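You operate a simulated robot arm through the tools that you are given. There is no shell and no other tool. Be economical: measure what you need, move in short steps, check, and stop when the job is done.

Carry out the task below with a simulated two-armed robot. There is one attempt and no reset: what you move stays moved.

Task
Unclamp the ring, put it in the OUT tray and shut the gate.
Fine: throw the red and the blue clamp fully back; the arm stays locked out.

Only the result counts: the job must be done as asked and must still hold three seconds after the hand-in. Knocking over, shifting, dropping, spilling or breaking anything else fails it.

Robot
Two 7-joint arms with two-finger parallel grippers on one trunk, on a base that drives. Base frame: it is fixed to the floor where the robot stands at the start and does not move with it; the origin is under the middle of the robot, x ahead of it, y to its left, z up; the surface under the hand at the start is at about z = 0.834. Readings come in m, degrees, newtons and seconds.
The left shoulder is at the start at [0.016, 0.187, 0.943], the right one opposite. With the tool pointing down near the work surface each hand reaches from about 0.34 to 0.86 m from the robot's upright axis, wherever it stands, measured 20 degrees to its own side. Places, roughly: arm isolator [0.2, 0.4, 0.8]; blue turntable clamp [0.5, -0.3, 1]; gate [0.4, 0.3, 0.6]; red turntable clamp [0.5, -0.1, 1]; tray marked out [-0.4, -1.4, 0.9]. Payload 3.43 kg a hand.
The TCP of each hand is the grasp point between the finger pads, 0.034 m short of the fingertips. In the tool frame z runs along the fingers and y along their closing line. Largest opening 0.128 m; finger width 0.024, thickness 0.012; the body of the gripper, 0.048 by 0.13 m, starts 0.096 m behind the TCP.
Orientation is that of the tool frame in the base frame, as [roll, pitch, yaw] about the fixed x, y, z axes, in that order (R = Rz(yaw) Ry(pitch) Rx(roll)). With the fingers straight down and closing along the base's y, the tool's x points along the base's -x, its y along +y and its z along -z.

Tools
- The arms move only by the tool play_rows. It takes "left_steps", "right_steps" or both (then of equal length, played together; a hand with none holds still); each is a list of rows, each an object of numbers (a shift or turn left out is 0, a gripper value left out holds the last): "tx", "ty", "tz": the shift along the tool's x, y, z in m; "rx", "ry", "rz": the turn, a rotation vector about the tool's x, y, z in degrees; "claw": the opening, from 0 (shut) to 1 (fully open). In form: [{"tx": .., "ty": .., "tz": .., "rx": .., "ry": .., "rz": .., "claw": ..}, ...]. A call has 1 to 12 rows; each row is the pose to reach, as a shift and turn from the pose commanded when the call began, along the tool's axes at that moment. Each row takes 0.2 s and may step no farther than 0.05 m and 8.6 degrees from the row before; otherwise, or with a gripper value out of range, the whole call is refused. A pose out of reach is approached as far as the arm can. The call stops where the force on the tool passes 40 N (or 10 N more than at its start, if that is more) or the arm is blocked; 0.2 s more then pass. The fingers move at their own pace (about 0.153 m/s each) and stop on an object; they squeeze with about 23 N. The grip force told is the motor's: it shows also when the fingers shut on nothing. Time passes only in rows, and 0.2 s behind the last, so rows that repeat a pose let the fingers close. The reply holds the time, the measured pose of the TCP, the force on the tool along the base axes, the opening and the grip force, in the units named above and with some noise, with the torque about the TCP (base axes, N m) and any sound that the robot's microphone picked up.
- Cameras (640 x 400 px; columns grow to the right, rows downward): "scene" is now at [0.1005, 0.0093, 1.1934]; the picture's right is [-0.01, -1.00, -0.03], its down [-0.44, 0.03, -0.90] and it looks along [0.90, 0.01, -0.44] (base axes); focal length 214 px, centre (320, 200). "left" rides on the left gripper at [0.076, 0.011, -0.16] in its tool frame; the picture's right is [-0.15, 0.99, 0.00], its down [-0.88, -0.13, -0.46] and it looks along [-0.45, -0.07, 0.89] (tool axes); focal length 234 px, centre (320, 200). "right" rides on the right gripper at [0.076, -0.011, -0.16] in its tool frame; the picture's right is [0.15, 0.99, 0.00], its down [-0.88, 0.13, -0.46] and it looks along [-0.45, 0.07, 0.89] (tool axes); focal length 234 px, centre (320, 200). There is no depth. A picture from a camera that has moved, and an enlarged one, comes with that camera's place and axes in the base frame and with its lens. The place of the scene camera against the robot may be out by one fixed shift of up to 0.018 m in any direction.
- capture(camera): a new picture of that camera. No time passes.
- move_column(by): slides the trunk up (or, below 0, down) by that many m; the arms and the scene camera ride with it, the base frame stays. It gives what a move gives, with no picture.
- steer(legs): drives the robot by 1 to 6 legs, each [ahead, left, turn to the left] in m, m and degrees, along the robot's own axes; the way and the turn of a leg run together, so that a leg with both is an arc; at most 1.5 m and 180 degrees a leg. The arms and the cameras ride along, it lands a little off, and it stops where it bumps. It gives what a move gives.
- aim_head(pan, tilt): turns the head with the scene camera to pan (to the left, within 86 degrees either way) and tilt (down, from -29 to 69), counted from straight ahead of the robot. It gives what a move gives.
- inspect(camera, box): a new picture of the part [left, top, right, bottom] of that camera's present view, enlarged. No time passes.
- job_done(): hands the job in; it is judged then, once.

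Go step by step. Nothing tells you exact positions but the pictures and the camera data: compare them with the known pose of the tool, close in by small moves and look again before you grip or let go. The budget is 120 turns and 108 pictures, counting those below and the enlarged ones. Unless the task says otherwise, let go and move clear before handing in.

The tools are called after "Emit:" by a JSON object that holds its "api" and its "payload". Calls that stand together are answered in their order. play_rows: Moves the arms, as the interface text tells. Its arguments: {"type":"object","properties":{"left_steps":{"type":"array","items":{"type":"object","properties":{"tx":{"type":"number"},"ty":{"type":"number"},"tz":{"type":"number"},"rx":{"type":"number"},"ry":{"type":"number"},"rz":{"type":"number"},"claw":{"type":"number"}}}},"right_steps":{"type":"array","items":{"type":"object","properties":{"tx":{"type":"number"},"ty":{"type":"number"},"tz":{"type":"number"},"rx":{"type":"number"},"ry":{"type":"number"},"rz":{"type":"number"},"claw":{"type":"number"}}}}},"required":[]} The other tools are called the same way: move_column (by) slides the trunk up or down; steer (legs) drives the base; aim_head (pan, tilt) turns the head that bears the scene camera; capture (camera) takes a picture; inspect (camera, box) takes an enlarged picture of a part of a camera's view; job_done () hands the job in.

At the start:

```text
time: 0.0
left_tcp_pos: [0.5263, 0.0667, 1.1725]
left_ee_rot: [178.5, 2.2, -174.3]
left_force: [3.3, 1.3, -3.0]
left_wrist_torque: [-0.15, 0.34, -0.01]
left_opening: 0.1283
left_grasp_force: 0.1
right_tcp_pos: [0.4262, -0.4041, 1.2089]
right_ee_rot: [178.7, 1.3, -173.8]
right_force: [-0.5, -1.1, -1.3]
right_wrist_torque: [0.12, 0.02, 0.01]
right_opening: 0.128
right_grasp_force: 0.0
trunk travel left (down, up): [-0.419, 0.521]
robot x, y, heading: [-0.0137, 0.0372, 6.4]
head pan, tilt: [-6.7, 28.1]
```

scene: 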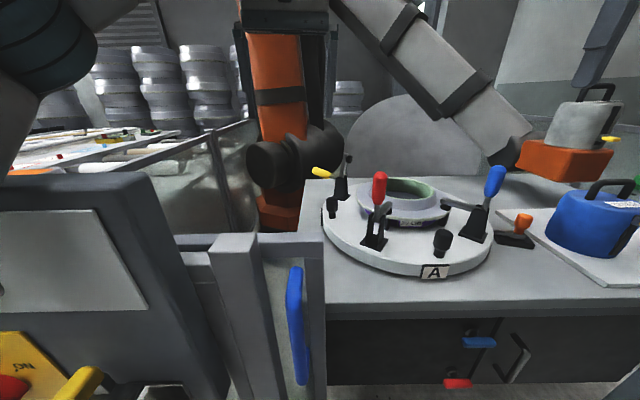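
right: 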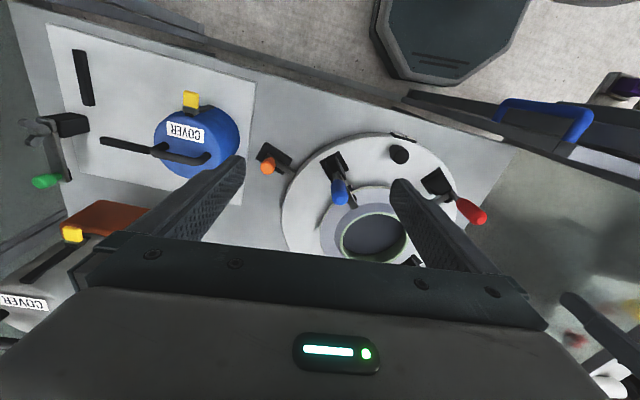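
left: 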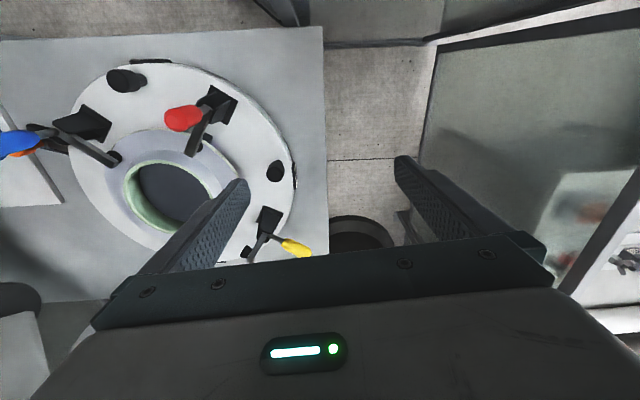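

I see a turntable with a ring, red, blue and yellow toggle clamps, a gate with a blue handle at left and an isolator panel. I'll enlarge the turntable and the panel first.

Emit:
{"api": "inspect", "payload": {"camera": "scene", "box": [300, 140, 540, 290]}}

Emit:
{"api": "inspect", "payload": {"camera": "left", "box": [0, 40, 340, 280]}}

Emit:
{"api": "inspect", "payload": {"camera": "right", "box": [240, 80, 640, 330]}}

Emit:
{"api": "aim_head", "payload": {"pan": 40, "tilt": 45}}

Emit:
{"api": "capture", "payload": {"camera": "scene"}}

```text
2.67 times, centred on (420, 215) of scene
camera zoom: at [0.1005, 0.0093, 1.1934], right [-0.01, -1.0, -0.03], down [-0.44, 0.03, -0.9], along [0.9, 0.01, -0.44], focal length 572 px, centre (53, 160)
```

zoom: 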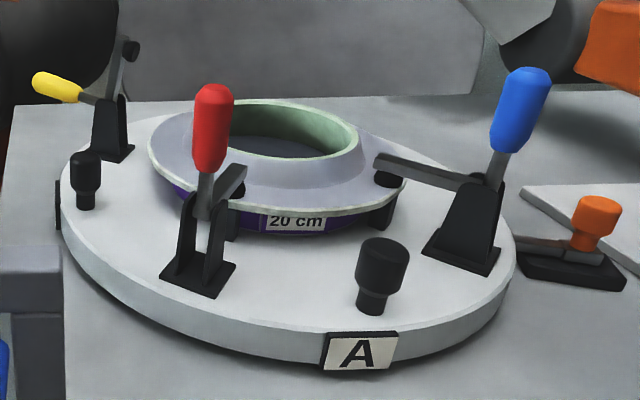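

```text
1.67 times, centred on (170, 160) of left
camera zoom: at [0.4454, 0.0658, 1.3296], right [0.05, 1.0, 0.03], down [0.87, -0.06, 0.49], along [0.49, 0.01, -0.87], focal length 390 px, centre (570, 267)
```

zoom: 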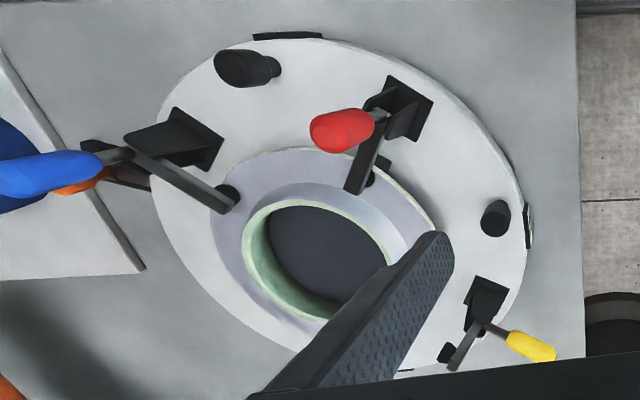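

```text
1.60 times, centred on (440, 205) of right
camera zoom: at [0.348, -0.4276, 1.3673], right [-0.25, 0.97, 0.02], down [0.85, 0.21, 0.48], along [0.46, 0.14, -0.88], focal length 375 px, centre (128, 192)
```

zoom: 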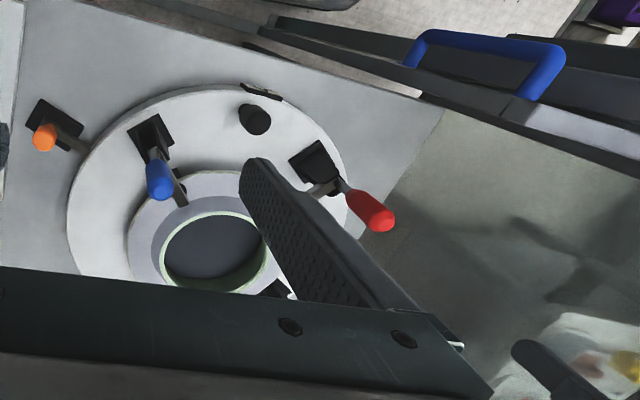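

```text
time: 1.1
left_tcp_pos: [0.5274, 0.0905, 1.1749]
left_ee_rot: [179.2, 2.3, -173.6]
left_force: [-0.4, -0.3, -0.2]
left_wrist_torque: [0.0, 0.04, -0.02]
left_opening: 0.1281
left_grasp_force: 0.0
right_tcp_pos: [0.4332, -0.3822, 1.214]
right_ee_rot: [179.6, 0.8, -173.1]
right_force: [-0.7, -0.4, 0.4]
right_wrist_torque: [0.0, 0.0, -0.01]
right_opening: 0.1279
right_grasp_force: 0.1
trunk travel left (down, up): [-0.419, 0.521]
robot x, y, heading: [-0.0169, 0.0354, 7.1]
head pan, tilt: [40.0, 45.0]
```

```text
101 pictures are left
camera scene: at [0.0683, 0.0866, 1.1683], right [0.73, -0.68, 0.01], down [-0.47, -0.51, -0.72], along [0.5, 0.52, -0.69], focal length 214 px, centre (320, 200)
```

scene: 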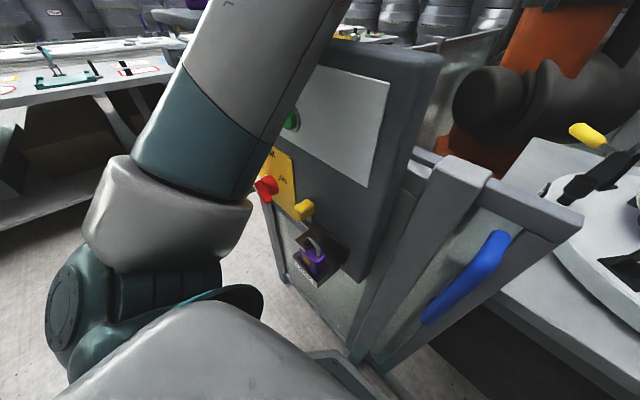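

The isolator panel is at my left, with a red handle, a yellow knob and a purple padlock, and the gate leaf with the blue handle is beside it. I'll look closer at both, and also to the right towards the OUT tray.

Emit:
{"api": "inspect", "payload": {"camera": "scene", "box": [240, 100, 400, 300]}}

Emit:
{"api": "aim_head", "payload": {"pan": 15, "tilt": 60}}

Emit:
{"api": "capture", "payload": {"camera": "scene"}}

Emit:
{"api": "aim_head", "payload": {"pan": -80, "tilt": 30}}

Emit:
{"api": "capture", "payload": {"camera": "scene"}}

Emit:
{"api": "aim_head", "payload": {"pan": -30, "tilt": 35}}

Emit:
{"api": "capture", "payload": {"camera": "scene"}}

```text
2.00 times, centred on (320, 200) of scene
camera zoom: at [0.0683, 0.0866, 1.1683], right [0.73, -0.68, 0.01], down [-0.47, -0.51, -0.72], along [0.5, 0.52, -0.69], focal length 429 px, centre (320, 200)
```

zoom: 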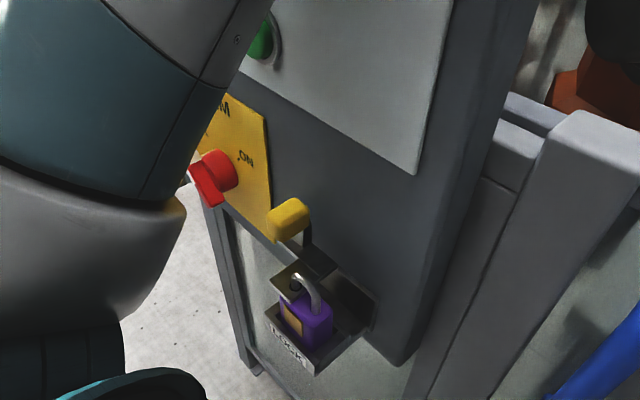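

```text
time: 2.0
left_tcp_pos: [0.5273, 0.0906, 1.1757]
left_ee_rot: [179.3, 2.2, -173.5]
left_force: [-0.2, 1.4, -1.0]
left_wrist_torque: [0.0, -0.01, -0.01]
left_opening: 0.1279
left_grasp_force: 0.1
right_tcp_pos: [0.4338, -0.3818, 1.2141]
right_ee_rot: [179.5, 0.8, -173.1]
right_force: [-0.4, 0.2, -0.4]
right_wrist_torque: [0.02, 0.02, -0.01]
right_opening: 0.1279
right_grasp_force: 0.1
trunk travel left (down, up): [-0.419, 0.521]
robot x, y, heading: [-0.0145, 0.0351, 7.1]
head pan, tilt: [15.0, 60.0]
```

```text
99 pictures are left
camera scene: at [0.0751, 0.0524, 1.1488], right [0.37, -0.93, 0.0], down [-0.79, -0.32, -0.52], along [0.48, 0.2, -0.85], focal length 214 px, centre (320, 200)
```

scene: 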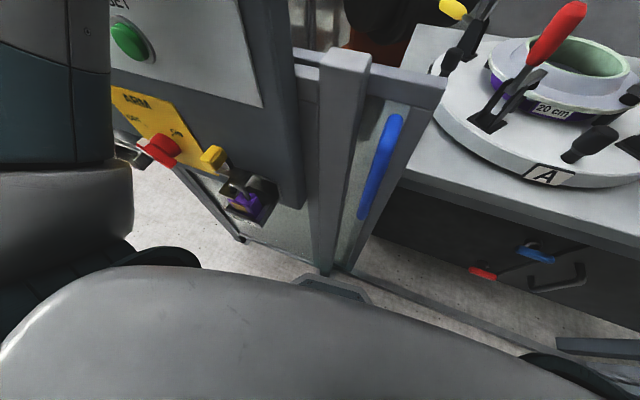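

```text
time: 3.7
left_tcp_pos: [0.5272, 0.09, 1.175]
left_ee_rot: [179.4, 2.4, -173.6]
left_force: [0.0, -0.5, 0.5]
left_wrist_torque: [0.0, -0.02, 0.02]
left_opening: 0.1279
left_grasp_force: 0.0
right_tcp_pos: [0.4334, -0.3821, 1.2143]
right_ee_rot: [179.4, 0.7, -173.1]
right_force: [0.1, -0.1, 0.8]
right_wrist_torque: [-0.01, -0.01, 0.02]
right_opening: 0.128
right_grasp_force: 0.1
trunk travel left (down, up): [-0.419, 0.521]
robot x, y, heading: [-0.0154, 0.0375, 7.0]
head pan, tilt: [-80.0, 30.0]
```

```text
98 pictures are left
camera scene: at [0.0391, -0.0592, 1.189], right [-0.96, -0.29, -0.02], down [-0.13, 0.49, -0.86], along [0.26, -0.82, -0.5], focal length 214 px, centre (320, 200)
```

scene: 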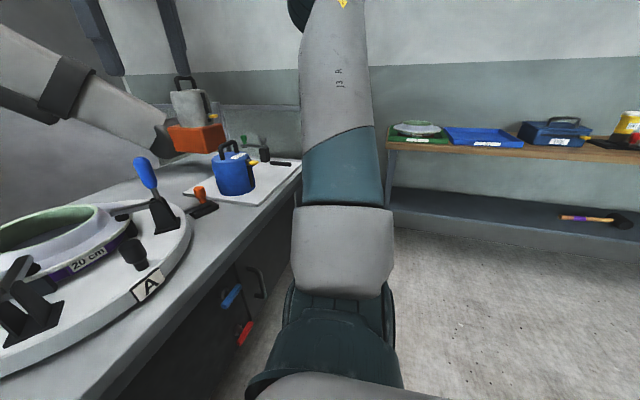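

```text
time: 4.9
left_tcp_pos: [0.5273, 0.0898, 1.1748]
left_ee_rot: [179.3, 2.5, -173.6]
left_force: [0.4, -0.5, 1.0]
left_wrist_torque: [0.03, 0.0, 0.04]
left_opening: 0.1283
left_grasp_force: 0.0
right_tcp_pos: [0.4337, -0.3815, 1.2143]
right_ee_rot: [179.5, 0.9, -173.1]
right_force: [-0.6, -0.3, -0.3]
right_wrist_torque: [-0.04, 0.01, 0.02]
right_opening: 0.1278
right_grasp_force: 0.0
trunk travel left (down, up): [-0.419, 0.521]
robot x, y, heading: [-0.0174, 0.0407, 6.9]
head pan, tilt: [-30.0, 35.0]
```

```text
97 pictures are left
camera scene: at [0.094, -0.007, 1.183], right [-0.39, -0.92, -0.02], down [-0.51, 0.23, -0.83], along [0.77, -0.32, -0.56], focal length 214 px, centre (320, 200)
```

scene: 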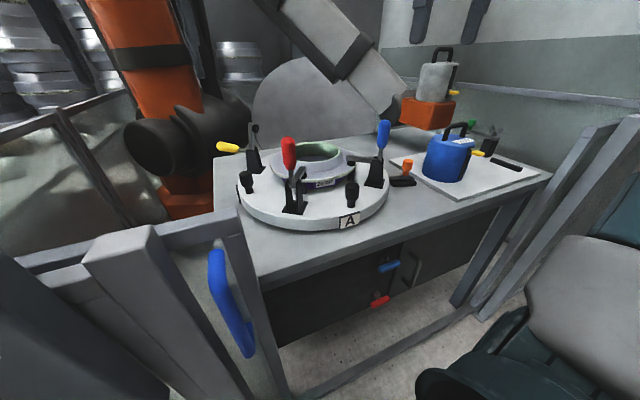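

The gate slides on a floor rail towards the post on the right, and yellow is already thrown back. I'll take fresh wrist views to locate the handles, and zoom in on the trays.

Emit:
{"api": "capture", "payload": {"camera": "left"}}

Emit:
{"api": "capture", "payload": {"camera": "right"}}

Emit:
{"api": "inspect", "payload": {"camera": "scene", "box": [200, 100, 440, 250]}}

```text
96 pictures are left
camera left: at [0.4453, 0.09, 1.3313], right [0.04, 1.0, 0.02], down [0.87, -0.04, 0.49], along [0.49, 0.0, -0.87], focal length 234 px, centre (320, 200)
```

left: 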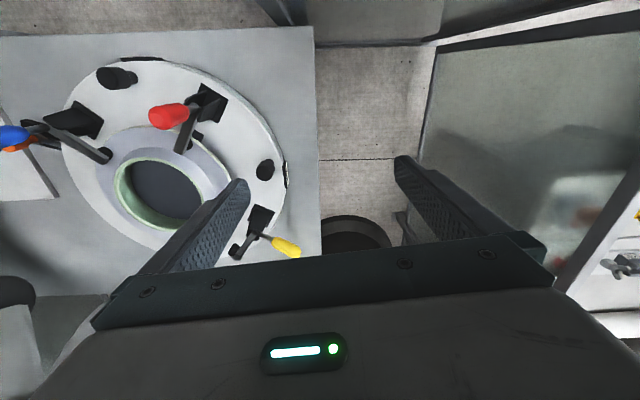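

```text
95 pictures are left
camera right: at [0.3578, -0.4033, 1.3733], right [-0.26, 0.96, 0.01], down [0.85, 0.23, 0.47], along [0.45, 0.13, -0.88], focal length 234 px, centre (320, 200)
```

right: 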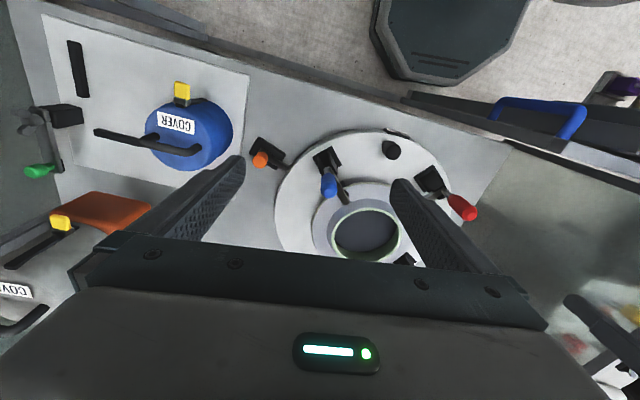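

```text
2.67 times, centred on (320, 175) of scene
camera zoom: at [0.094, -0.007, 1.183], right [-0.39, -0.92, -0.02], down [-0.51, 0.23, -0.83], along [0.77, -0.32, -0.56], focal length 572 px, centre (320, 267)
```

zoom: 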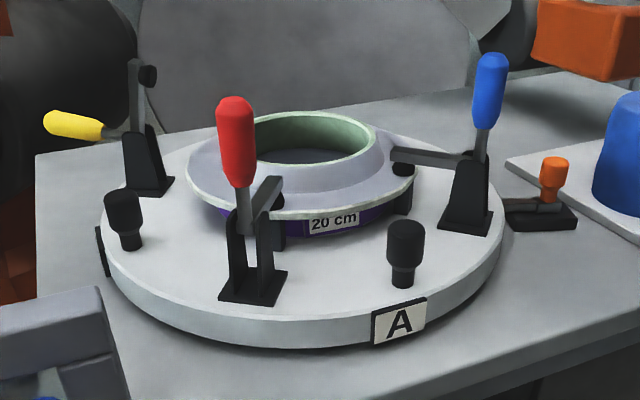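

I put the ring centre at about [0.64, -0.21], the red knob tip at [0.49, -0.105, 1.04] and the blue one at [0.51, -0.34, 1.05], both to be pushed radially outward. I bring the left hand, shut and turned to face the push, just inside the red knob but above it.

Emit:
{"api": "play_rows", "payload": {"left_steps": [{"tx": 0.005, "ty": -0.044, "tz": 0.0, "rz": 8.3, "claw": 0}, {"tx": 0.011, "ty": -0.088, "tz": 0.01, "rz": 16.6}, {"tx": 0.016, "ty": -0.132, "tz": 0.02, "rz": 24.9}, {"tx": 0.022, "ty": -0.177, "tz": 0.03, "rz": 33.2}, {"tx": 0.027, "ty": -0.221, "tz": 0.04, "rz": 41.5}]}}

Emit:
{"api": "capture", "payload": {"camera": "scene"}}

Emit:
{"api": "capture", "payload": {"camera": "left"}}

Emit:
{"api": "capture", "payload": {"camera": "right"}}

```text
time: 6.3
left_tcp_pos: [0.5297, 0.0496, 1.1573]
left_ee_rot: [-179.3, 3.5, 153.8]
left_force: [0.0, 0.9, -0.1]
left_wrist_torque: [-0.01, -0.01, 0.0]
left_opening: 0.0
left_grasp_force: 23.1
left hand out of reach, approached as far as the arm can: row 5
right_tcp_pos: [0.4648, -0.277, 1.2171]
right_ee_rot: [-179.8, 0.6, -167.5]
right_force: [-0.1, -0.5, 0.8]
right_wrist_torque: [-0.03, 0.03, 0.01]
right_opening: 0.128
right_grasp_force: 0.1
trunk travel left (down, up): [-0.419, 0.521]
robot x, y, heading: [-0.0318, 0.0856, 12.5]
head pan, tilt: [-30.0, 35.0]
stopped in row 5 (left hand): the arm was blocked; the commanded pose is now the measured one
```

```text
93 pictures are left
camera scene: at [0.09, 0.0628, 1.1818], right [-0.3, -0.95, -0.01], down [-0.53, 0.17, -0.83], along [0.79, -0.25, -0.56], focal length 214 px, centre (320, 200)
```

scene: 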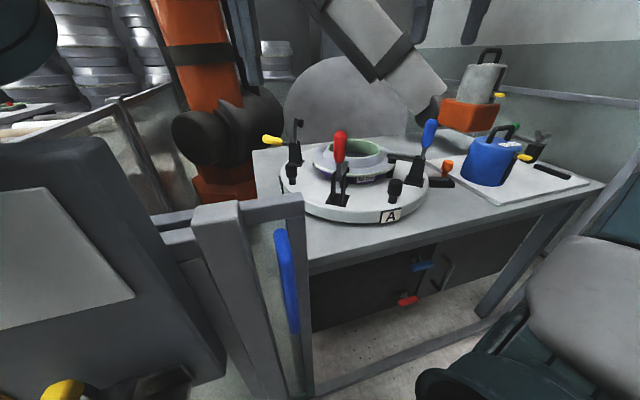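

```text
92 pictures are left
camera left: at [0.4596, 0.0988, 1.3113], right [0.57, 0.82, 0.0], down [0.71, -0.49, 0.51], along [0.42, -0.29, -0.86], focal length 234 px, centre (320, 200)
```

left: 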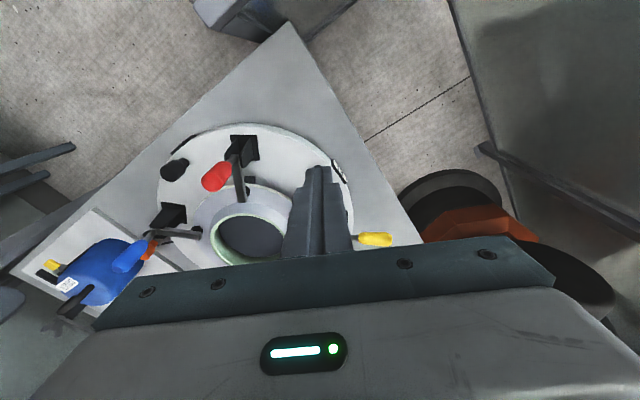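

```text
91 pictures are left
camera right: at [0.3926, -0.303, 1.3755], right [-0.36, 0.93, 0.0], down [0.83, 0.32, 0.46], along [0.43, 0.16, -0.89], focal length 234 px, centre (320, 200)
```

right: 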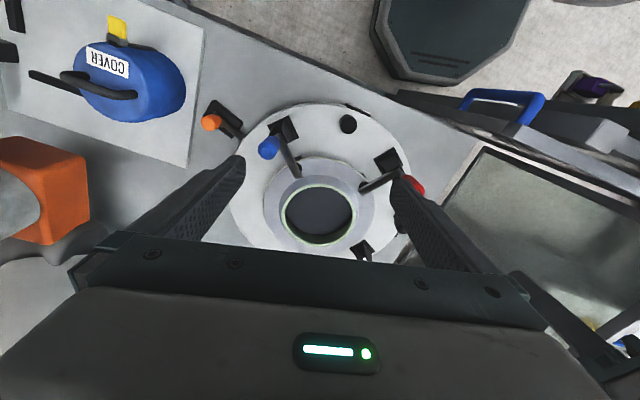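

The left forearm struck something, most likely the cabinet, and that pushed the base aside. I'll raise the trunk to free it and use the right arm from here; first I look left.

Emit:
{"api": "play_rows", "payload": {"left_steps": [{"ty": 0.03, "tz": -0.02}, {"ty": 0.06, "tz": -0.05}, {"ty": 0.06, "tz": -0.09}]}}

Emit:
{"api": "aim_head", "payload": {"pan": 45, "tilt": 25}}

Emit:
{"api": "capture", "payload": {"camera": "scene"}}

```text
time: 7.1
left_tcp_pos: [0.5375, 0.0962, 1.1847]
left_ee_rot: [-178.8, 1.8, 153.1]
left_force: [-0.9, 0.1, 0.8]
left_wrist_torque: [0.01, -0.04, 0.01]
left_opening: 0.0
left_grasp_force: 23.2
left hand out of reach, approached as far as the arm can: row 1, 2, 3
right_tcp_pos: [0.4831, -0.2805, 1.2094]
right_ee_rot: [-180.0, -0.3, -167.7]
right_force: [-1.0, 0.1, -0.2]
right_wrist_torque: [0.01, -0.04, 0.02]
right_opening: 0.1278
right_grasp_force: 0.1
trunk travel left (down, up): [-0.419, 0.521]
robot x, y, heading: [-0.0217, 0.081, 12.2]
head pan, tilt: [-30.0, 35.0]
```

```text
time: 8.6
left_tcp_pos: [0.5392, 0.0992, 1.1846]
left_ee_rot: [-178.8, 1.9, 153.2]
left_force: [0.1, -0.8, 0.3]
left_wrist_torque: [-0.01, -0.02, -0.05]
left_opening: 0.0003
left_grasp_force: 23.0
right_tcp_pos: [0.4838, -0.2793, 1.209]
right_ee_rot: [179.9, -0.4, -167.8]
right_force: [0.5, 0.5, 0.2]
right_wrist_torque: [-0.03, -0.03, 0.0]
right_opening: 0.128
right_grasp_force: 0.0
trunk travel left (down, up): [-0.419, 0.521]
robot x, y, heading: [-0.0236, 0.0856, 12.2]
head pan, tilt: [45.0, 25.0]
```

```text
90 pictures are left
camera scene: at [0.0771, 0.1652, 1.1961], right [0.84, -0.54, 0.0], down [-0.23, -0.36, -0.91], along [0.49, 0.76, -0.42], focal length 214 px, centre (320, 200)
```

scene: 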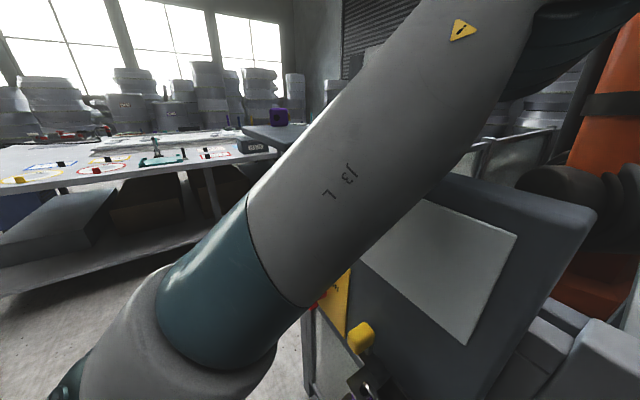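

The left forearm lies just in front of the cabinet face. I back the base off a little and look again.

Emit:
{"api": "steer", "payload": {"legs": [[-0.12, 0.03, 0]]}}

Emit:
{"api": "capture", "payload": {"camera": "scene"}}

Emit:
{"api": "capture", "payload": {"camera": "left"}}

```text
time: 9.8
left_tcp_pos: [0.4171, 0.1033, 1.1844]
left_ee_rot: [-178.8, 2.0, 153.3]
left_force: [0.2, -0.1, 0.7]
left_wrist_torque: [0.01, -0.06, 0.0]
left_opening: 0.0
left_grasp_force: 23.0
right_tcp_pos: [0.3646, -0.2746, 1.2082]
right_ee_rot: [180.0, -0.5, -167.6]
right_force: [0.6, 0.0, 0.1]
right_wrist_torque: [0.0, 0.03, 0.0]
right_opening: 0.1281
right_grasp_force: 0.1
trunk travel left (down, up): [-0.419, 0.521]
robot x, y, heading: [-0.1485, 0.0901, 12.5]
head pan, tilt: [45.0, 25.0]
```

```text
89 pictures are left
camera scene: at [-0.0452, 0.1697, 1.1961], right [0.84, -0.54, 0.0], down [-0.23, -0.36, -0.91], along [0.49, 0.76, -0.42], focal length 214 px, centre (320, 200)
```

scene: 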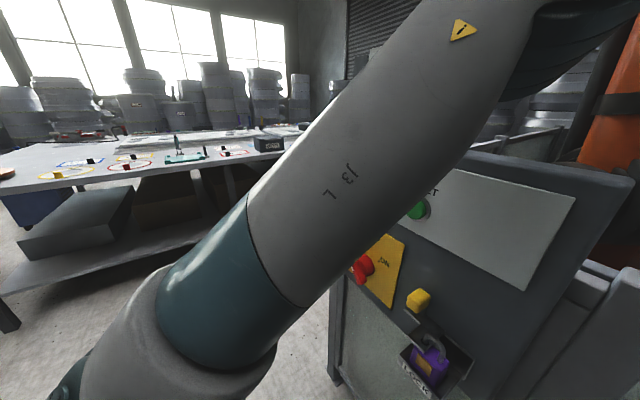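

```text
88 pictures are left
camera left: at [0.3512, 0.1534, 1.3415], right [0.58, 0.82, -0.02], down [0.72, -0.5, 0.49], along [0.39, -0.29, -0.87], focal length 234 px, centre (320, 200)
```

left: 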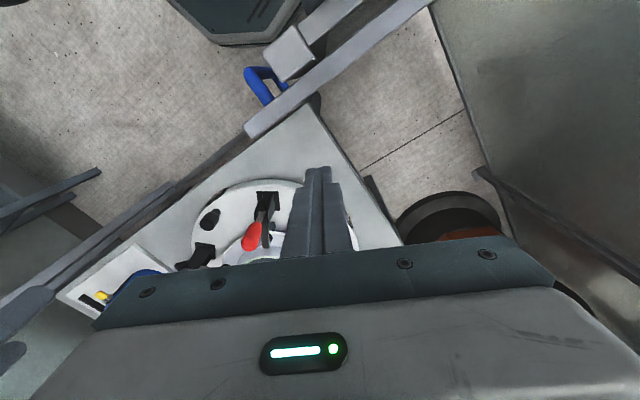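

The red switch, padlock and gate handle all look unchanged. I tuck the left hand up and back so it stays out of the way.

Emit:
{"api": "play_rows", "payload": {"left_steps": [{"tz": -0.04, "rz": -8}, {"tz": -0.08, "rz": -16}, {"tz": -0.12, "tx": 0.02, "rz": -24}, {"tz": -0.15, "tx": 0.05, "rz": -32}, {"tz": -0.18, "tx": 0.08, "rz": -32}, {"tz": -0.2, "tx": 0.11, "rz": -32}]}}

Emit:
{"api": "capture", "payload": {"camera": "scene"}}

Emit:
{"api": "aim_head", "payload": {"pan": -10, "tilt": 35}}

Emit:
{"api": "capture", "payload": {"camera": "scene"}}

```text
time: 11.2
left_tcp_pos: [0.2854, 0.1698, 1.2861]
left_ee_rot: [-177.8, 1.3, -174.6]
left_force: [-0.5, 0.5, 0.2]
left_wrist_torque: [-0.02, -0.06, -0.02]
left_opening: 0.0002
left_grasp_force: 23.1
left hand out of reach, approached as far as the arm can: row 1, 2, 3, 4, 5, 6
right_tcp_pos: [0.3636, -0.2728, 1.2079]
right_ee_rot: [-180.0, -0.4, -167.6]
right_force: [-0.7, 0.1, -0.6]
right_wrist_torque: [0.0, -0.06, 0.04]
right_opening: 0.128
right_grasp_force: 0.1
trunk travel left (down, up): [-0.419, 0.521]
robot x, y, heading: [-0.1459, 0.0915, 12.4]
head pan, tilt: [45.0, 25.0]
```

```text
87 pictures are left
camera scene: at [-0.0458, 0.1706, 1.1961], right [0.84, -0.54, 0.0], down [-0.23, -0.36, -0.91], along [0.49, 0.76, -0.42], focal length 214 px, centre (320, 200)
```

scene: 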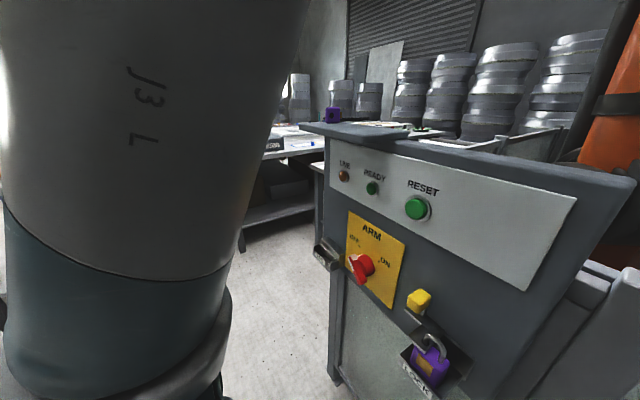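

```text
time: 12.5
left_tcp_pos: [0.2864, 0.1675, 1.2866]
left_ee_rot: [-177.8, 1.3, -174.7]
left_force: [0.5, -0.1, 0.3]
left_wrist_torque: [0.01, 0.03, 0.02]
left_opening: 0.0001
left_grasp_force: 23.0
right_tcp_pos: [0.3647, -0.2742, 1.2074]
right_ee_rot: [179.9, -0.5, -167.7]
right_force: [-0.4, -0.4, 0.1]
right_wrist_torque: [0.01, -0.04, -0.01]
right_opening: 0.128
right_grasp_force: 0.0
trunk travel left (down, up): [-0.419, 0.521]
robot x, y, heading: [-0.1426, 0.0893, 12.4]
head pan, tilt: [-10.0, 35.0]
```

```text
86 pictures are left
camera scene: at [-0.0063, 0.0959, 1.1803], right [0.04, -1.0, 0.0], down [-0.57, -0.02, -0.82], along [0.82, 0.04, -0.57], focal length 214 px, centre (320, 200)
```

scene: 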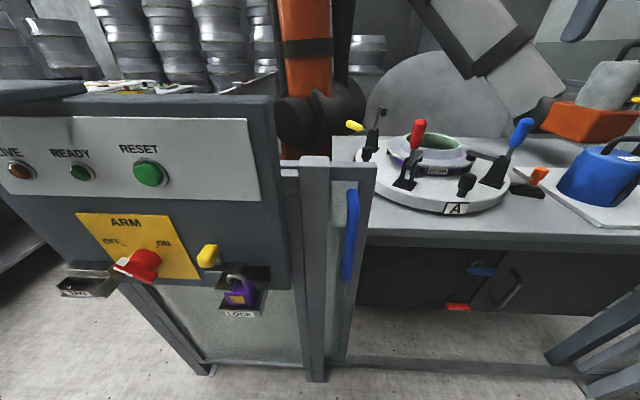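

The switch face is fully in view; I zoom in to confirm that the arm is still isolated.

Emit:
{"api": "inspect", "payload": {"camera": "scene", "box": [40, 190, 300, 330]}}

Emit:
{"api": "inspect", "payload": {"camera": "scene", "box": [280, 130, 540, 300]}}

```text
2.46 times, centred on (170, 260) of scene
camera zoom: at [-0.0063, 0.0959, 1.1803], right [0.04, -1.0, 0.0], down [-0.57, -0.02, -0.82], along [0.82, 0.04, -0.57], focal length 528 px, centre (689, 52)
```

zoom: 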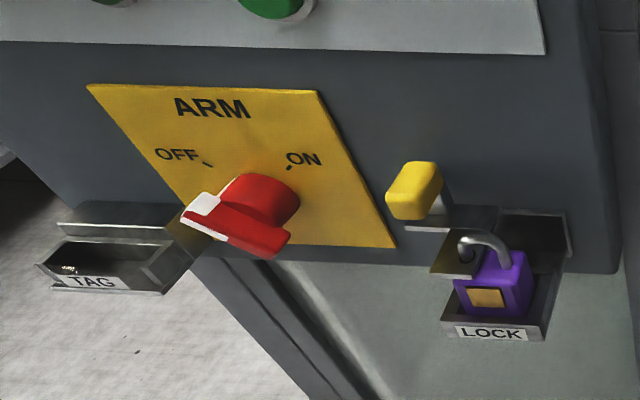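

```text
2.35 times, centred on (410, 215) of scene
camera zoom: at [-0.0063, 0.0959, 1.1803], right [0.04, -1.0, 0.0], down [-0.57, -0.02, -0.82], along [0.82, 0.04, -0.57], focal length 505 px, centre (108, 165)
```

zoom: 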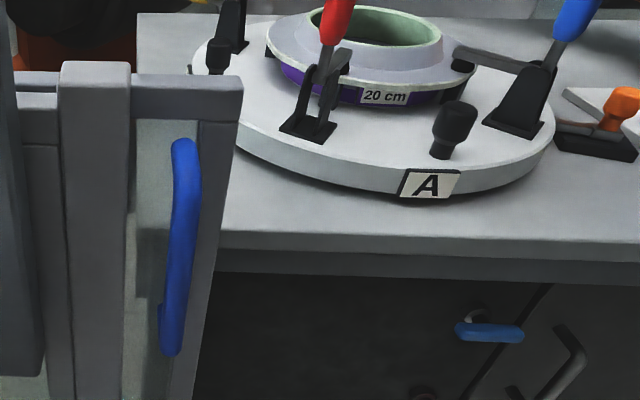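

The arm selector is at OFF and the padlock is in its hasp, so I leave that untouched. I move the left hand further left, shift the base a little forward and right, then work with the right arm.

Emit:
{"api": "play_rows", "payload": {"left_steps": [{"ty": 0.04}, {"ty": 0.08}, {"ty": 0.12}, {"ty": 0.16}]}}

Emit:
{"api": "steer", "payload": {"legs": [[0.04, -0.1, -7]]}}

Emit:
{"api": "capture", "payload": {"camera": "scene"}}

Emit:
{"api": "capture", "payload": {"camera": "right"}}

```text
time: 13.5
left_tcp_pos: [0.2727, 0.3271, 1.2821]
left_ee_rot: [-177.8, 0.9, -174.7]
left_force: [-0.3, -0.1, -0.1]
left_wrist_torque: [-0.05, 0.02, -0.02]
left_opening: 0.0002
left_grasp_force: 22.9
right_tcp_pos: [0.3649, -0.2731, 1.2095]
right_ee_rot: [-180.0, -0.4, -167.6]
right_force: [0.3, 0.1, 0.5]
right_wrist_torque: [-0.04, -0.02, 0.03]
right_opening: 0.128
right_grasp_force: 0.0
trunk travel left (down, up): [-0.419, 0.521]
robot x, y, heading: [-0.1447, 0.0885, 12.5]
head pan, tilt: [-10.0, 35.0]
```

```text
time: 14.7
left_tcp_pos: [0.3527, 0.1797, 1.2829]
left_ee_rot: [-178.1, 1.0, 178.5]
left_force: [-0.1, -0.1, -0.3]
left_wrist_torque: [0.01, 0.02, 0.02]
left_opening: 0.0
left_grasp_force: 23.1
right_tcp_pos: [0.3704, -0.426, 1.2084]
right_ee_rot: [179.9, -0.5, -174.5]
right_force: [0.5, 0.2, -0.7]
right_wrist_torque: [0.03, 0.04, 0.02]
right_opening: 0.1278
right_grasp_force: 0.0
trunk travel left (down, up): [-0.419, 0.521]
robot x, y, heading: [-0.0887, -0.0009, 5.7]
head pan, tilt: [-10.0, 35.0]
```

```text
83 pictures are left
camera scene: at [0.0494, -0.0136, 1.1803], right [-0.08, -1.0, 0.0], down [-0.57, 0.05, -0.82], along [0.82, -0.06, -0.57], focal length 214 px, centre (320, 200)
```

scene: 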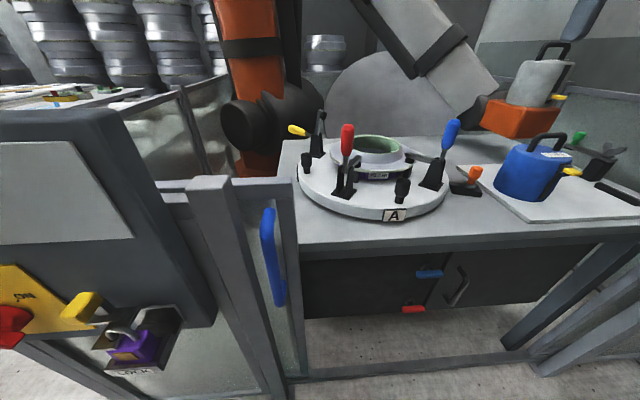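

```text
82 pictures are left
camera right: at [0.299, -0.4443, 1.3687], right [-0.24, 0.97, 0.0], down [0.87, 0.21, 0.45], along [0.44, 0.11, -0.89], focal length 234 px, centre (320, 200)
```

right: 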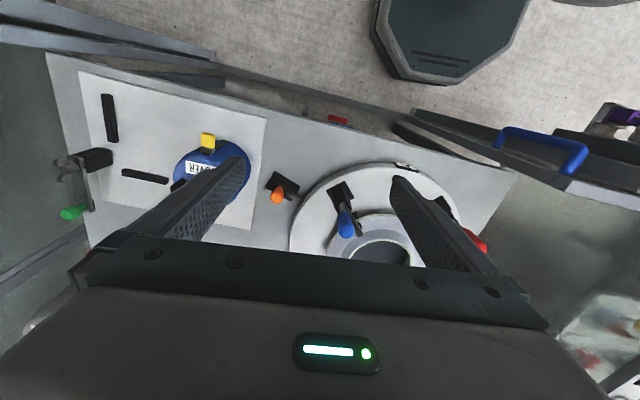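

Next comes blue: I bring the right hand, shut and turned to face the outward push, above the inner side of the blue knob.

Emit:
{"api": "play_rows", "payload": {"right_steps": [{"tx": -0.03, "ty": 0.016, "tz": 0.0, "rz": -7, "claw": 0}, {"tx": -0.061, "ty": 0.033, "tz": 0.01, "rz": -14}, {"tx": -0.091, "ty": 0.049, "tz": 0.02, "rz": -21}, {"tx": -0.121, "ty": 0.065, "tz": 0.04, "rz": -28}, {"tx": -0.152, "ty": 0.082, "tz": 0.06, "rz": -34}, {"tx": -0.182, "ty": 0.098, "tz": 0.075, "rz": -40}]}}

Emit:
{"api": "capture", "payload": {"camera": "scene"}}

Emit:
{"api": "capture", "payload": {"camera": "right"}}

```text
time: 16.1
left_tcp_pos: [0.3546, 0.181, 1.2824]
left_ee_rot: [-177.9, 0.9, 178.5]
left_force: [0.1, 0.3, -0.4]
left_wrist_torque: [-0.01, 0.04, -0.01]
left_opening: 0.0
left_grasp_force: 23.3
right_tcp_pos: [0.484, -0.2576, 1.0806]
right_ee_rot: [179.8, -0.1, -135.1]
right_force: [0.2, 0.0, -0.1]
right_wrist_torque: [-0.02, 0.03, -0.02]
right_opening: 0.0
right_grasp_force: 23.1
right hand out of reach, approached as far as the arm can: row 1, 2, 3, 4, 5, 6
trunk travel left (down, up): [-0.419, 0.521]
robot x, y, heading: [-0.0913, -0.002, 5.2]
head pan, tilt: [-10.0, 35.0]
```

```text
81 pictures are left
camera scene: at [0.0505, -0.0126, 1.1802], right [-0.08, -1.0, 0.0], down [-0.57, 0.04, -0.82], along [0.82, -0.07, -0.57], focal length 214 px, centre (320, 200)
```

scene: 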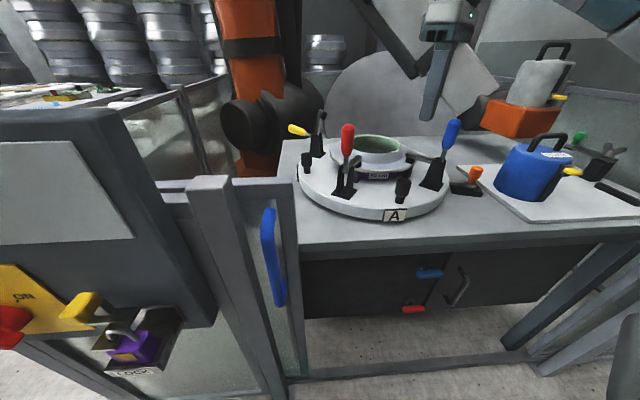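

```text
80 pictures are left
camera right: at [0.4395, -0.3196, 1.2406], right [-0.8, 0.6, 0.0], down [0.53, 0.71, 0.46], along [0.27, 0.37, -0.89], focal length 234 px, centre (320, 200)
```

right: 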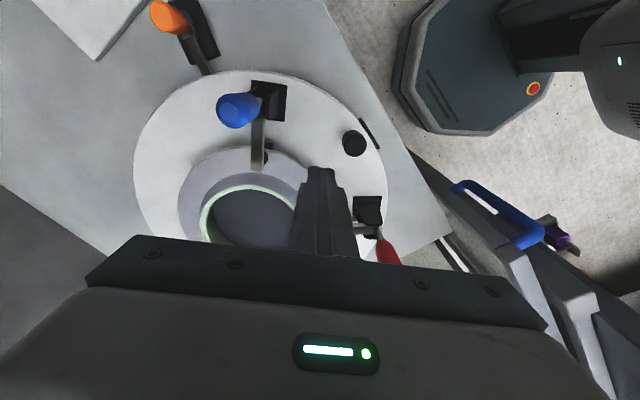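

The hand stopped about 0.08 m short, apparently at a joint limit. The blue knob position is confirmed at [0.508, -0.342], so I try a correction with no further turning.

Emit:
{"api": "play_rows", "payload": {"right_steps": [{"tz": -0.03}, {"ty": -0.03, "tz": -0.03}, {"ty": -0.06, "tz": -0.03}, {"tx": -0.0035, "ty": -0.0785, "tz": -0.03}]}}

```text
time: 17.1
left_tcp_pos: [0.3537, 0.1801, 1.2834]
left_ee_rot: [-177.9, 0.9, 178.3]
left_force: [0.5, 0.6, 0.2]
left_wrist_torque: [0.01, 0.0, 0.02]
left_opening: 0.0001
left_grasp_force: 22.7
right_tcp_pos: [0.4834, -0.2569, 1.0783]
right_ee_rot: [179.7, -0.2, -134.8]
right_force: [0.7, -1.0, -0.5]
right_wrist_torque: [-0.02, 0.05, 0.0]
right_opening: 0.0
right_grasp_force: 23.0
right hand out of reach, approached as far as the arm can: row 1, 2, 3, 4
trunk travel left (down, up): [-0.419, 0.521]
robot x, y, heading: [-0.091, -0.001, 5.6]
head pan, tilt: [-10.0, 35.0]
```

That yaw direction is at its limit, so I turn the hand the other way (yaw about 135°) and push with the flat outer face of a finger instead.

Emit:
{"api": "play_rows", "payload": {"right_steps": [{"tz": -0.02, "rz": 8.2}, {"tz": -0.042, "rz": 16.4}, {"tz": -0.042, "rz": 24.6}, {"ty": -0.01, "tz": -0.042, "rz": 32.8}, {"ty": -0.02, "tz": -0.042, "rz": 41}, {"ty": -0.03, "tz": -0.042, "rz": 49.2}, {"ty": -0.04, "tz": -0.042, "rz": 57.4}, {"ty": -0.05, "tz": -0.042, "rz": 65.6}, {"ty": -0.06, "tz": -0.042, "rz": 73.8}, {"ty": -0.07, "tz": -0.042, "rz": 82}, {"ty": -0.08, "tz": -0.042, "rz": 90}]}}

Emit:
{"api": "capture", "payload": {"camera": "scene"}}

Emit:
{"api": "capture", "payload": {"camera": "right"}}

```text
time: 19.5
left_tcp_pos: [0.3533, 0.1803, 1.2821]
left_ee_rot: [-178.0, 0.8, 178.4]
left_force: [0.8, -0.7, -0.1]
left_wrist_torque: [0.03, 0.0, -0.01]
left_opening: 0.0
left_grasp_force: 22.7
right_tcp_pos: [0.5361, -0.3125, 1.1214]
right_ee_rot: [-179.6, -0.3, 135.3]
right_force: [0.2, 0.2, -0.1]
right_wrist_torque: [-0.02, -0.02, -0.05]
right_opening: 0.0001
right_grasp_force: 23.3
trunk travel left (down, up): [-0.419, 0.521]
robot x, y, heading: [-0.0905, -0.0026, 5.4]
head pan, tilt: [-10.0, 35.0]
```

```text
79 pictures are left
camera scene: at [0.0497, -0.0132, 1.1803], right [-0.08, -1.0, 0.0], down [-0.57, 0.05, -0.82], along [0.82, -0.06, -0.57], focal length 214 px, centre (320, 200)
```

scene: 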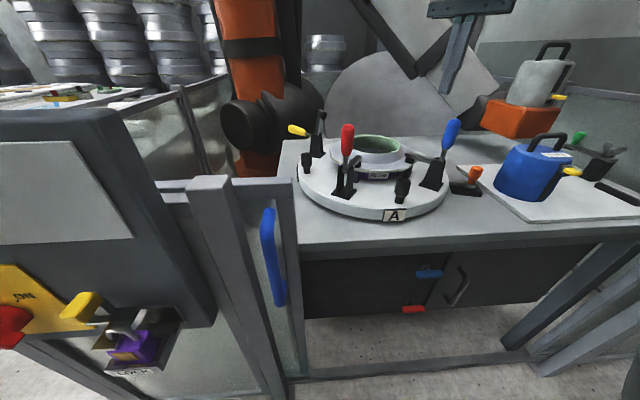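

```text
78 pictures are left
camera right: at [0.4753, -0.2671, 1.282], right [0.59, 0.81, 0.0], down [0.72, -0.53, 0.45], along [0.36, -0.27, -0.89], focal length 234 px, centre (320, 200)
```

right: 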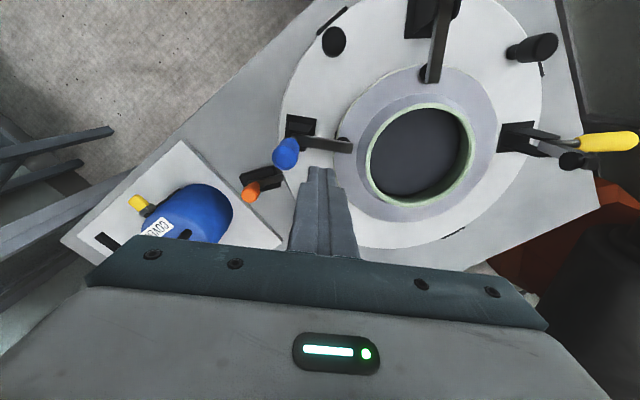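

The hand is aligned 0.04 m inside the blue knob. I lower it and push outward.

Emit:
{"api": "play_rows", "payload": {"right_steps": [{"tz": 0.04}, {"tz": 0.08}, {"tz": 0.08, "ty": -0.02}, {"tz": 0.08, "ty": -0.04}, {"tz": 0.08, "ty": -0.06}, {"tz": 0.08, "ty": -0.075}]}}

Emit:
{"api": "inspect", "payload": {"camera": "scene", "box": [290, 90, 530, 240]}}

Emit:
{"api": "capture", "payload": {"camera": "right"}}

```text
time: 20.9
left_tcp_pos: [0.353, 0.1808, 1.2835]
left_ee_rot: [-178.0, 1.0, 178.3]
left_force: [-1.0, -0.1, -0.1]
left_wrist_torque: [0.02, -0.04, 0.01]
left_opening: 0.0
left_grasp_force: 23.4
right_tcp_pos: [0.4825, -0.3669, 1.0427]
right_ee_rot: [-179.7, -0.3, 135.4]
right_force: [0.0, -0.3, 0.1]
right_wrist_torque: [0.04, -0.04, -0.06]
right_opening: 0.0001
right_grasp_force: 23.1
trunk travel left (down, up): [-0.419, 0.521]
robot x, y, heading: [-0.0898, -0.0047, 5.5]
head pan, tilt: [-10.0, 35.0]
```

```text
2.67 times, centred on (410, 165) of scene
camera zoom: at [0.0489, -0.0135, 1.1804], right [-0.08, -1.0, 0.0], down [-0.57, 0.05, -0.82], along [0.82, -0.06, -0.57], focal length 572 px, centre (80, 293)
```

zoom: 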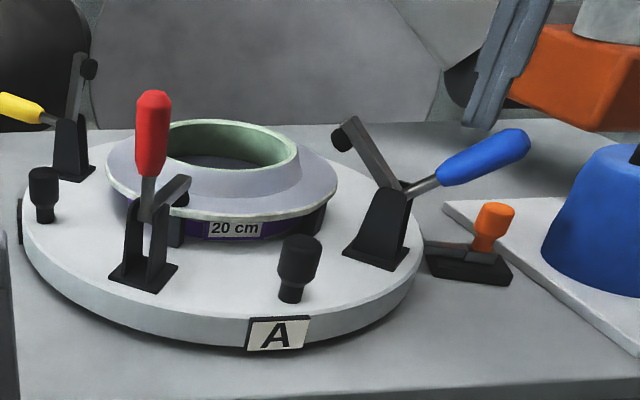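

```text
76 pictures are left
camera right: at [0.4215, -0.3223, 1.203], right [0.59, 0.81, 0.0], down [0.72, -0.53, 0.45], along [0.36, -0.27, -0.89], focal length 234 px, centre (320, 200)
```

right: 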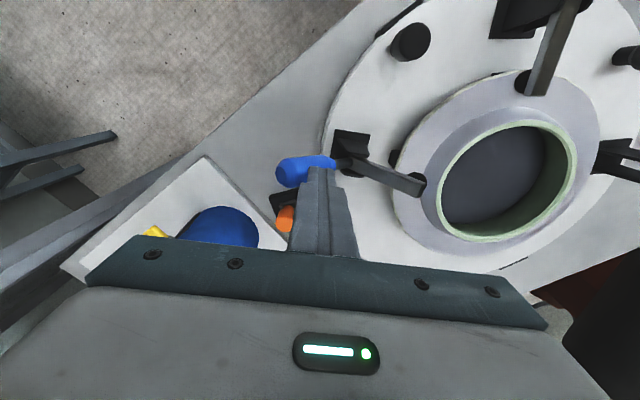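

Blue is over centre with its arm lifting, but not fully back yet. I press further outward and down to the stop.

Emit:
{"api": "play_rows", "payload": {"right_steps": [{"ty": -0.015, "tz": 0.01}, {"ty": -0.02, "tz": 0.02}, {"ty": -0.02, "tz": 0.03}, {"ty": -0.02, "tz": 0.04}, {"ty": -0.02, "tz": 0.05}]}}

Emit:
{"api": "inspect", "payload": {"camera": "scene", "box": [290, 90, 530, 240]}}

```text
time: 22.1
left_tcp_pos: [0.3535, 0.1787, 1.284]
left_ee_rot: [-178.0, 0.8, 178.4]
left_force: [-0.7, 0.7, -0.3]
left_wrist_torque: [-0.03, -0.04, 0.01]
left_opening: 0.0
left_grasp_force: 22.9
right_tcp_pos: [0.4696, -0.381, 0.9927]
right_ee_rot: [-179.7, -0.3, 135.4]
right_force: [0.8, -0.9, 1.3]
right_wrist_torque: [0.03, -0.04, -0.02]
right_opening: 0.0
right_grasp_force: 23.2
trunk travel left (down, up): [-0.419, 0.521]
robot x, y, heading: [-0.0931, -0.0049, 5.6]
head pan, tilt: [-10.0, 35.0]
```

```text
2.67 times, centred on (410, 165) of scene
camera zoom: at [0.0491, -0.0131, 1.1804], right [-0.08, -1.0, 0.0], down [-0.57, 0.05, -0.82], along [0.82, -0.06, -0.57], focal length 572 px, centre (80, 293)
```

zoom: 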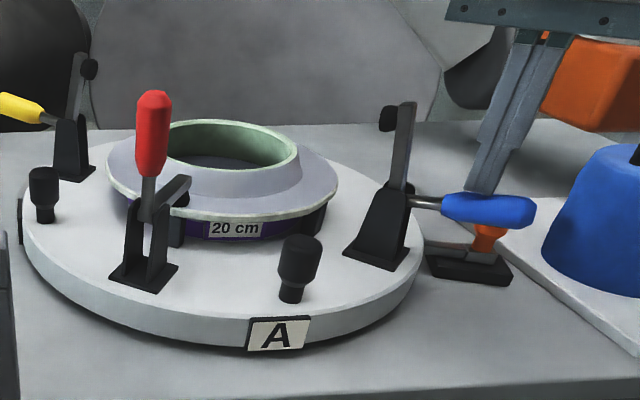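

Blue now matches yellow, with its arm upright and handle level. I press slightly more to find the stop, then lift away.

Emit:
{"api": "play_rows", "payload": {"right_steps": [{"tz": 0.008}, {"tz": 0.016}, {"tz": 0.022}]}}

Emit:
{"api": "inspect", "payload": {"camera": "scene", "box": [290, 90, 530, 240]}}

```text
time: 22.5
left_tcp_pos: [0.3525, 0.18, 1.2836]
left_ee_rot: [-177.9, 1.0, 178.4]
left_force: [0.0, 0.2, 0.6]
left_wrist_torque: [0.06, 0.01, 0.02]
left_opening: 0.0
left_grasp_force: 22.8
right_tcp_pos: [0.4688, -0.3827, 0.9903]
right_ee_rot: [179.8, 0.4, 135.3]
right_force: [-4.7, -3.8, 23.3]
right_wrist_torque: [-0.35, 0.28, -0.02]
right_opening: 0.0
right_grasp_force: 22.8
trunk travel left (down, up): [-0.419, 0.521]
robot x, y, heading: [-0.0929, -0.0044, 5.3]
head pan, tilt: [-10.0, 35.0]
stopped in row 2 (right hand): the force on the tool passed its limit at 49 N (the readings are from after the stop); the commanded pose is now the measured one
```

```text
2.67 times, centred on (410, 165) of scene
camera zoom: at [0.0477, -0.0131, 1.1808], right [-0.08, -1.0, 0.0], down [-0.57, 0.05, -0.82], along [0.82, -0.07, -0.57], focal length 572 px, centre (80, 293)
```

zoom: 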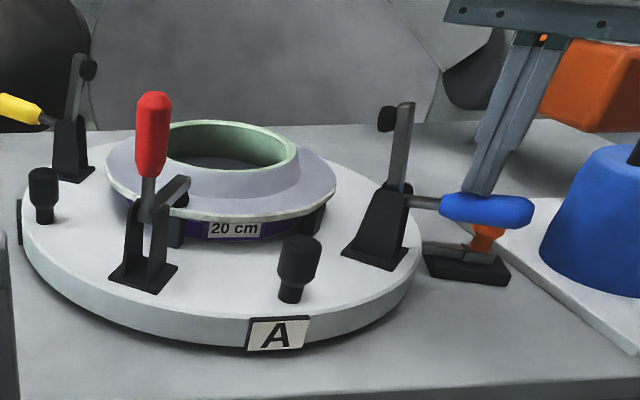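

Blue is hard on its stop. I lift and move to the inner side of the red knob, turning a little so the finger edge faces the push.

Emit:
{"api": "play_rows", "payload": {"right_steps": [{"tz": -0.05}, {"tz": -0.1}, {"tz": -0.15}, {"tz": -0.16, "tx": 0.022, "ty": 0.037}, {"tz": -0.16, "tx": 0.044, "ty": 0.074}, {"tz": -0.16, "tx": 0.066, "ty": 0.11}, {"tz": -0.16, "tx": 0.088, "ty": 0.147, "rz": -3}, {"tz": -0.16, "tx": 0.11, "ty": 0.184, "rz": -6}, {"tz": -0.16, "tx": 0.132, "ty": 0.22, "rz": -9}]}}

Emit:
{"api": "capture", "payload": {"camera": "right"}}

Emit:
{"api": "inspect", "payload": {"camera": "scene", "box": [290, 90, 530, 240]}}

```text
time: 24.5
left_tcp_pos: [0.3546, 0.1802, 1.2827]
left_ee_rot: [-178.1, 0.9, 178.3]
left_force: [0.3, -0.8, -0.2]
left_wrist_torque: [0.01, -0.02, 0.01]
left_opening: 0.0
left_grasp_force: 22.8
right_tcp_pos: [0.4907, -0.1854, 1.1125]
right_ee_rot: [179.7, 0.2, 144.4]
right_force: [0.5, -0.6, 1.2]
right_wrist_torque: [0.0, 0.05, -0.02]
right_opening: 0.0
right_grasp_force: 22.6
right hand out of reach, approached as far as the arm can: row 7, 8, 9
trunk travel left (down, up): [-0.419, 0.521]
robot x, y, heading: [-0.0899, -0.0045, 5.1]
head pan, tilt: [-10.0, 35.0]
```

```text
73 pictures are left
camera right: at [0.4223, -0.1495, 1.2709], right [0.46, 0.89, 0.0], down [0.79, -0.41, 0.46], along [0.41, -0.21, -0.89], focal length 234 px, centre (320, 200)
```

right: 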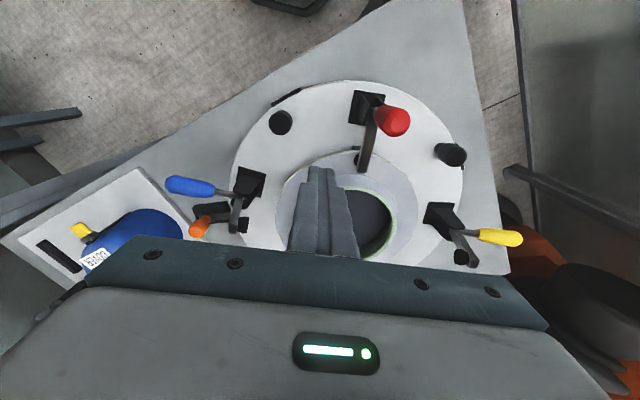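

```text
2.67 times, centred on (410, 165) of scene
camera zoom: at [0.0498, -0.0132, 1.1803], right [-0.08, -1.0, 0.0], down [-0.57, 0.05, -0.82], along [0.82, -0.07, -0.57], focal length 572 px, centre (80, 293)
```

zoom: 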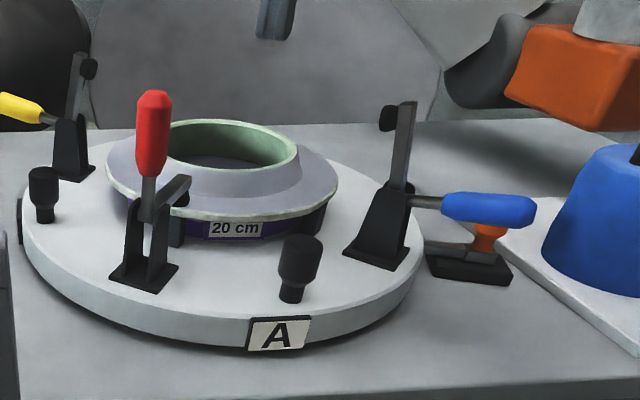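

Red is confirmed at [0.489, -0.10], but this yaw hits a joint limit. I turn the hand on to about yaw 56° so that a finger's outer face can push red.

Emit:
{"api": "play_rows", "payload": {"right_steps": [{"tz": -0.01, "rz": 8.2}, {"tz": -0.02, "rz": 16.4}, {"tz": -0.02, "rz": 24.6}, {"ty": 0.005, "tz": -0.02, "rz": 32.8}, {"ty": 0.01, "tz": -0.02, "rz": 41}, {"ty": 0.02, "tz": -0.02, "rz": 49.2}, {"ty": 0.03, "tz": -0.02, "rz": 57.4}, {"ty": 0.04, "tz": -0.02, "rz": 65.6}, {"ty": 0.05, "tz": -0.02, "rz": 73.8}, {"ty": 0.06, "tz": -0.02, "rz": 82}, {"ty": 0.067, "tx": 0.004, "tz": -0.02, "rz": 88}]}}

Emit:
{"api": "capture", "payload": {"camera": "right"}}

```text
time: 26.9
left_tcp_pos: [0.353, 0.1789, 1.2826]
left_ee_rot: [-177.9, 0.8, 178.4]
left_force: [0.3, -0.9, -0.8]
left_wrist_torque: [-0.03, -0.01, 0.02]
left_opening: 0.0
left_grasp_force: 23.1
right_tcp_pos: [0.4929, -0.1846, 1.1075]
right_ee_rot: [179.8, -0.3, 56.2]
right_force: [-0.5, -0.1, 0.4]
right_wrist_torque: [0.01, -0.02, -0.01]
right_opening: 0.0
right_grasp_force: 23.2
right hand out of reach, approached as far as the arm can: row 1, 2, 3, 4, 5, 6, 7, 8, 9, 10, 11
trunk travel left (down, up): [-0.419, 0.521]
robot x, y, heading: [-0.0902, -0.0069, 5.5]
head pan, tilt: [-10.0, 35.0]
```

```text
71 pictures are left
camera right: at [0.5251, -0.1146, 1.268], right [0.9, -0.43, 0.01], down [-0.38, -0.8, 0.45], along [-0.19, -0.41, -0.89], focal length 234 px, centre (320, 200)
```

right: 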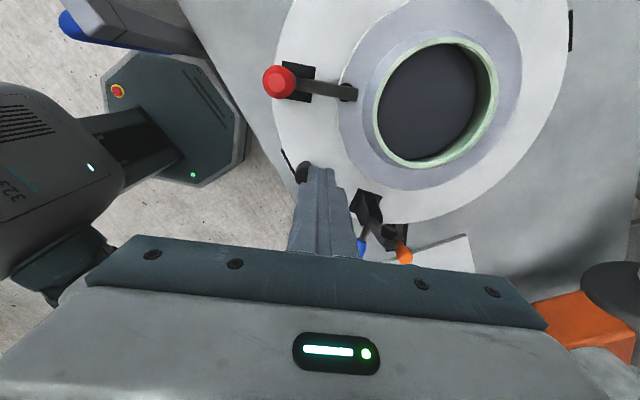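

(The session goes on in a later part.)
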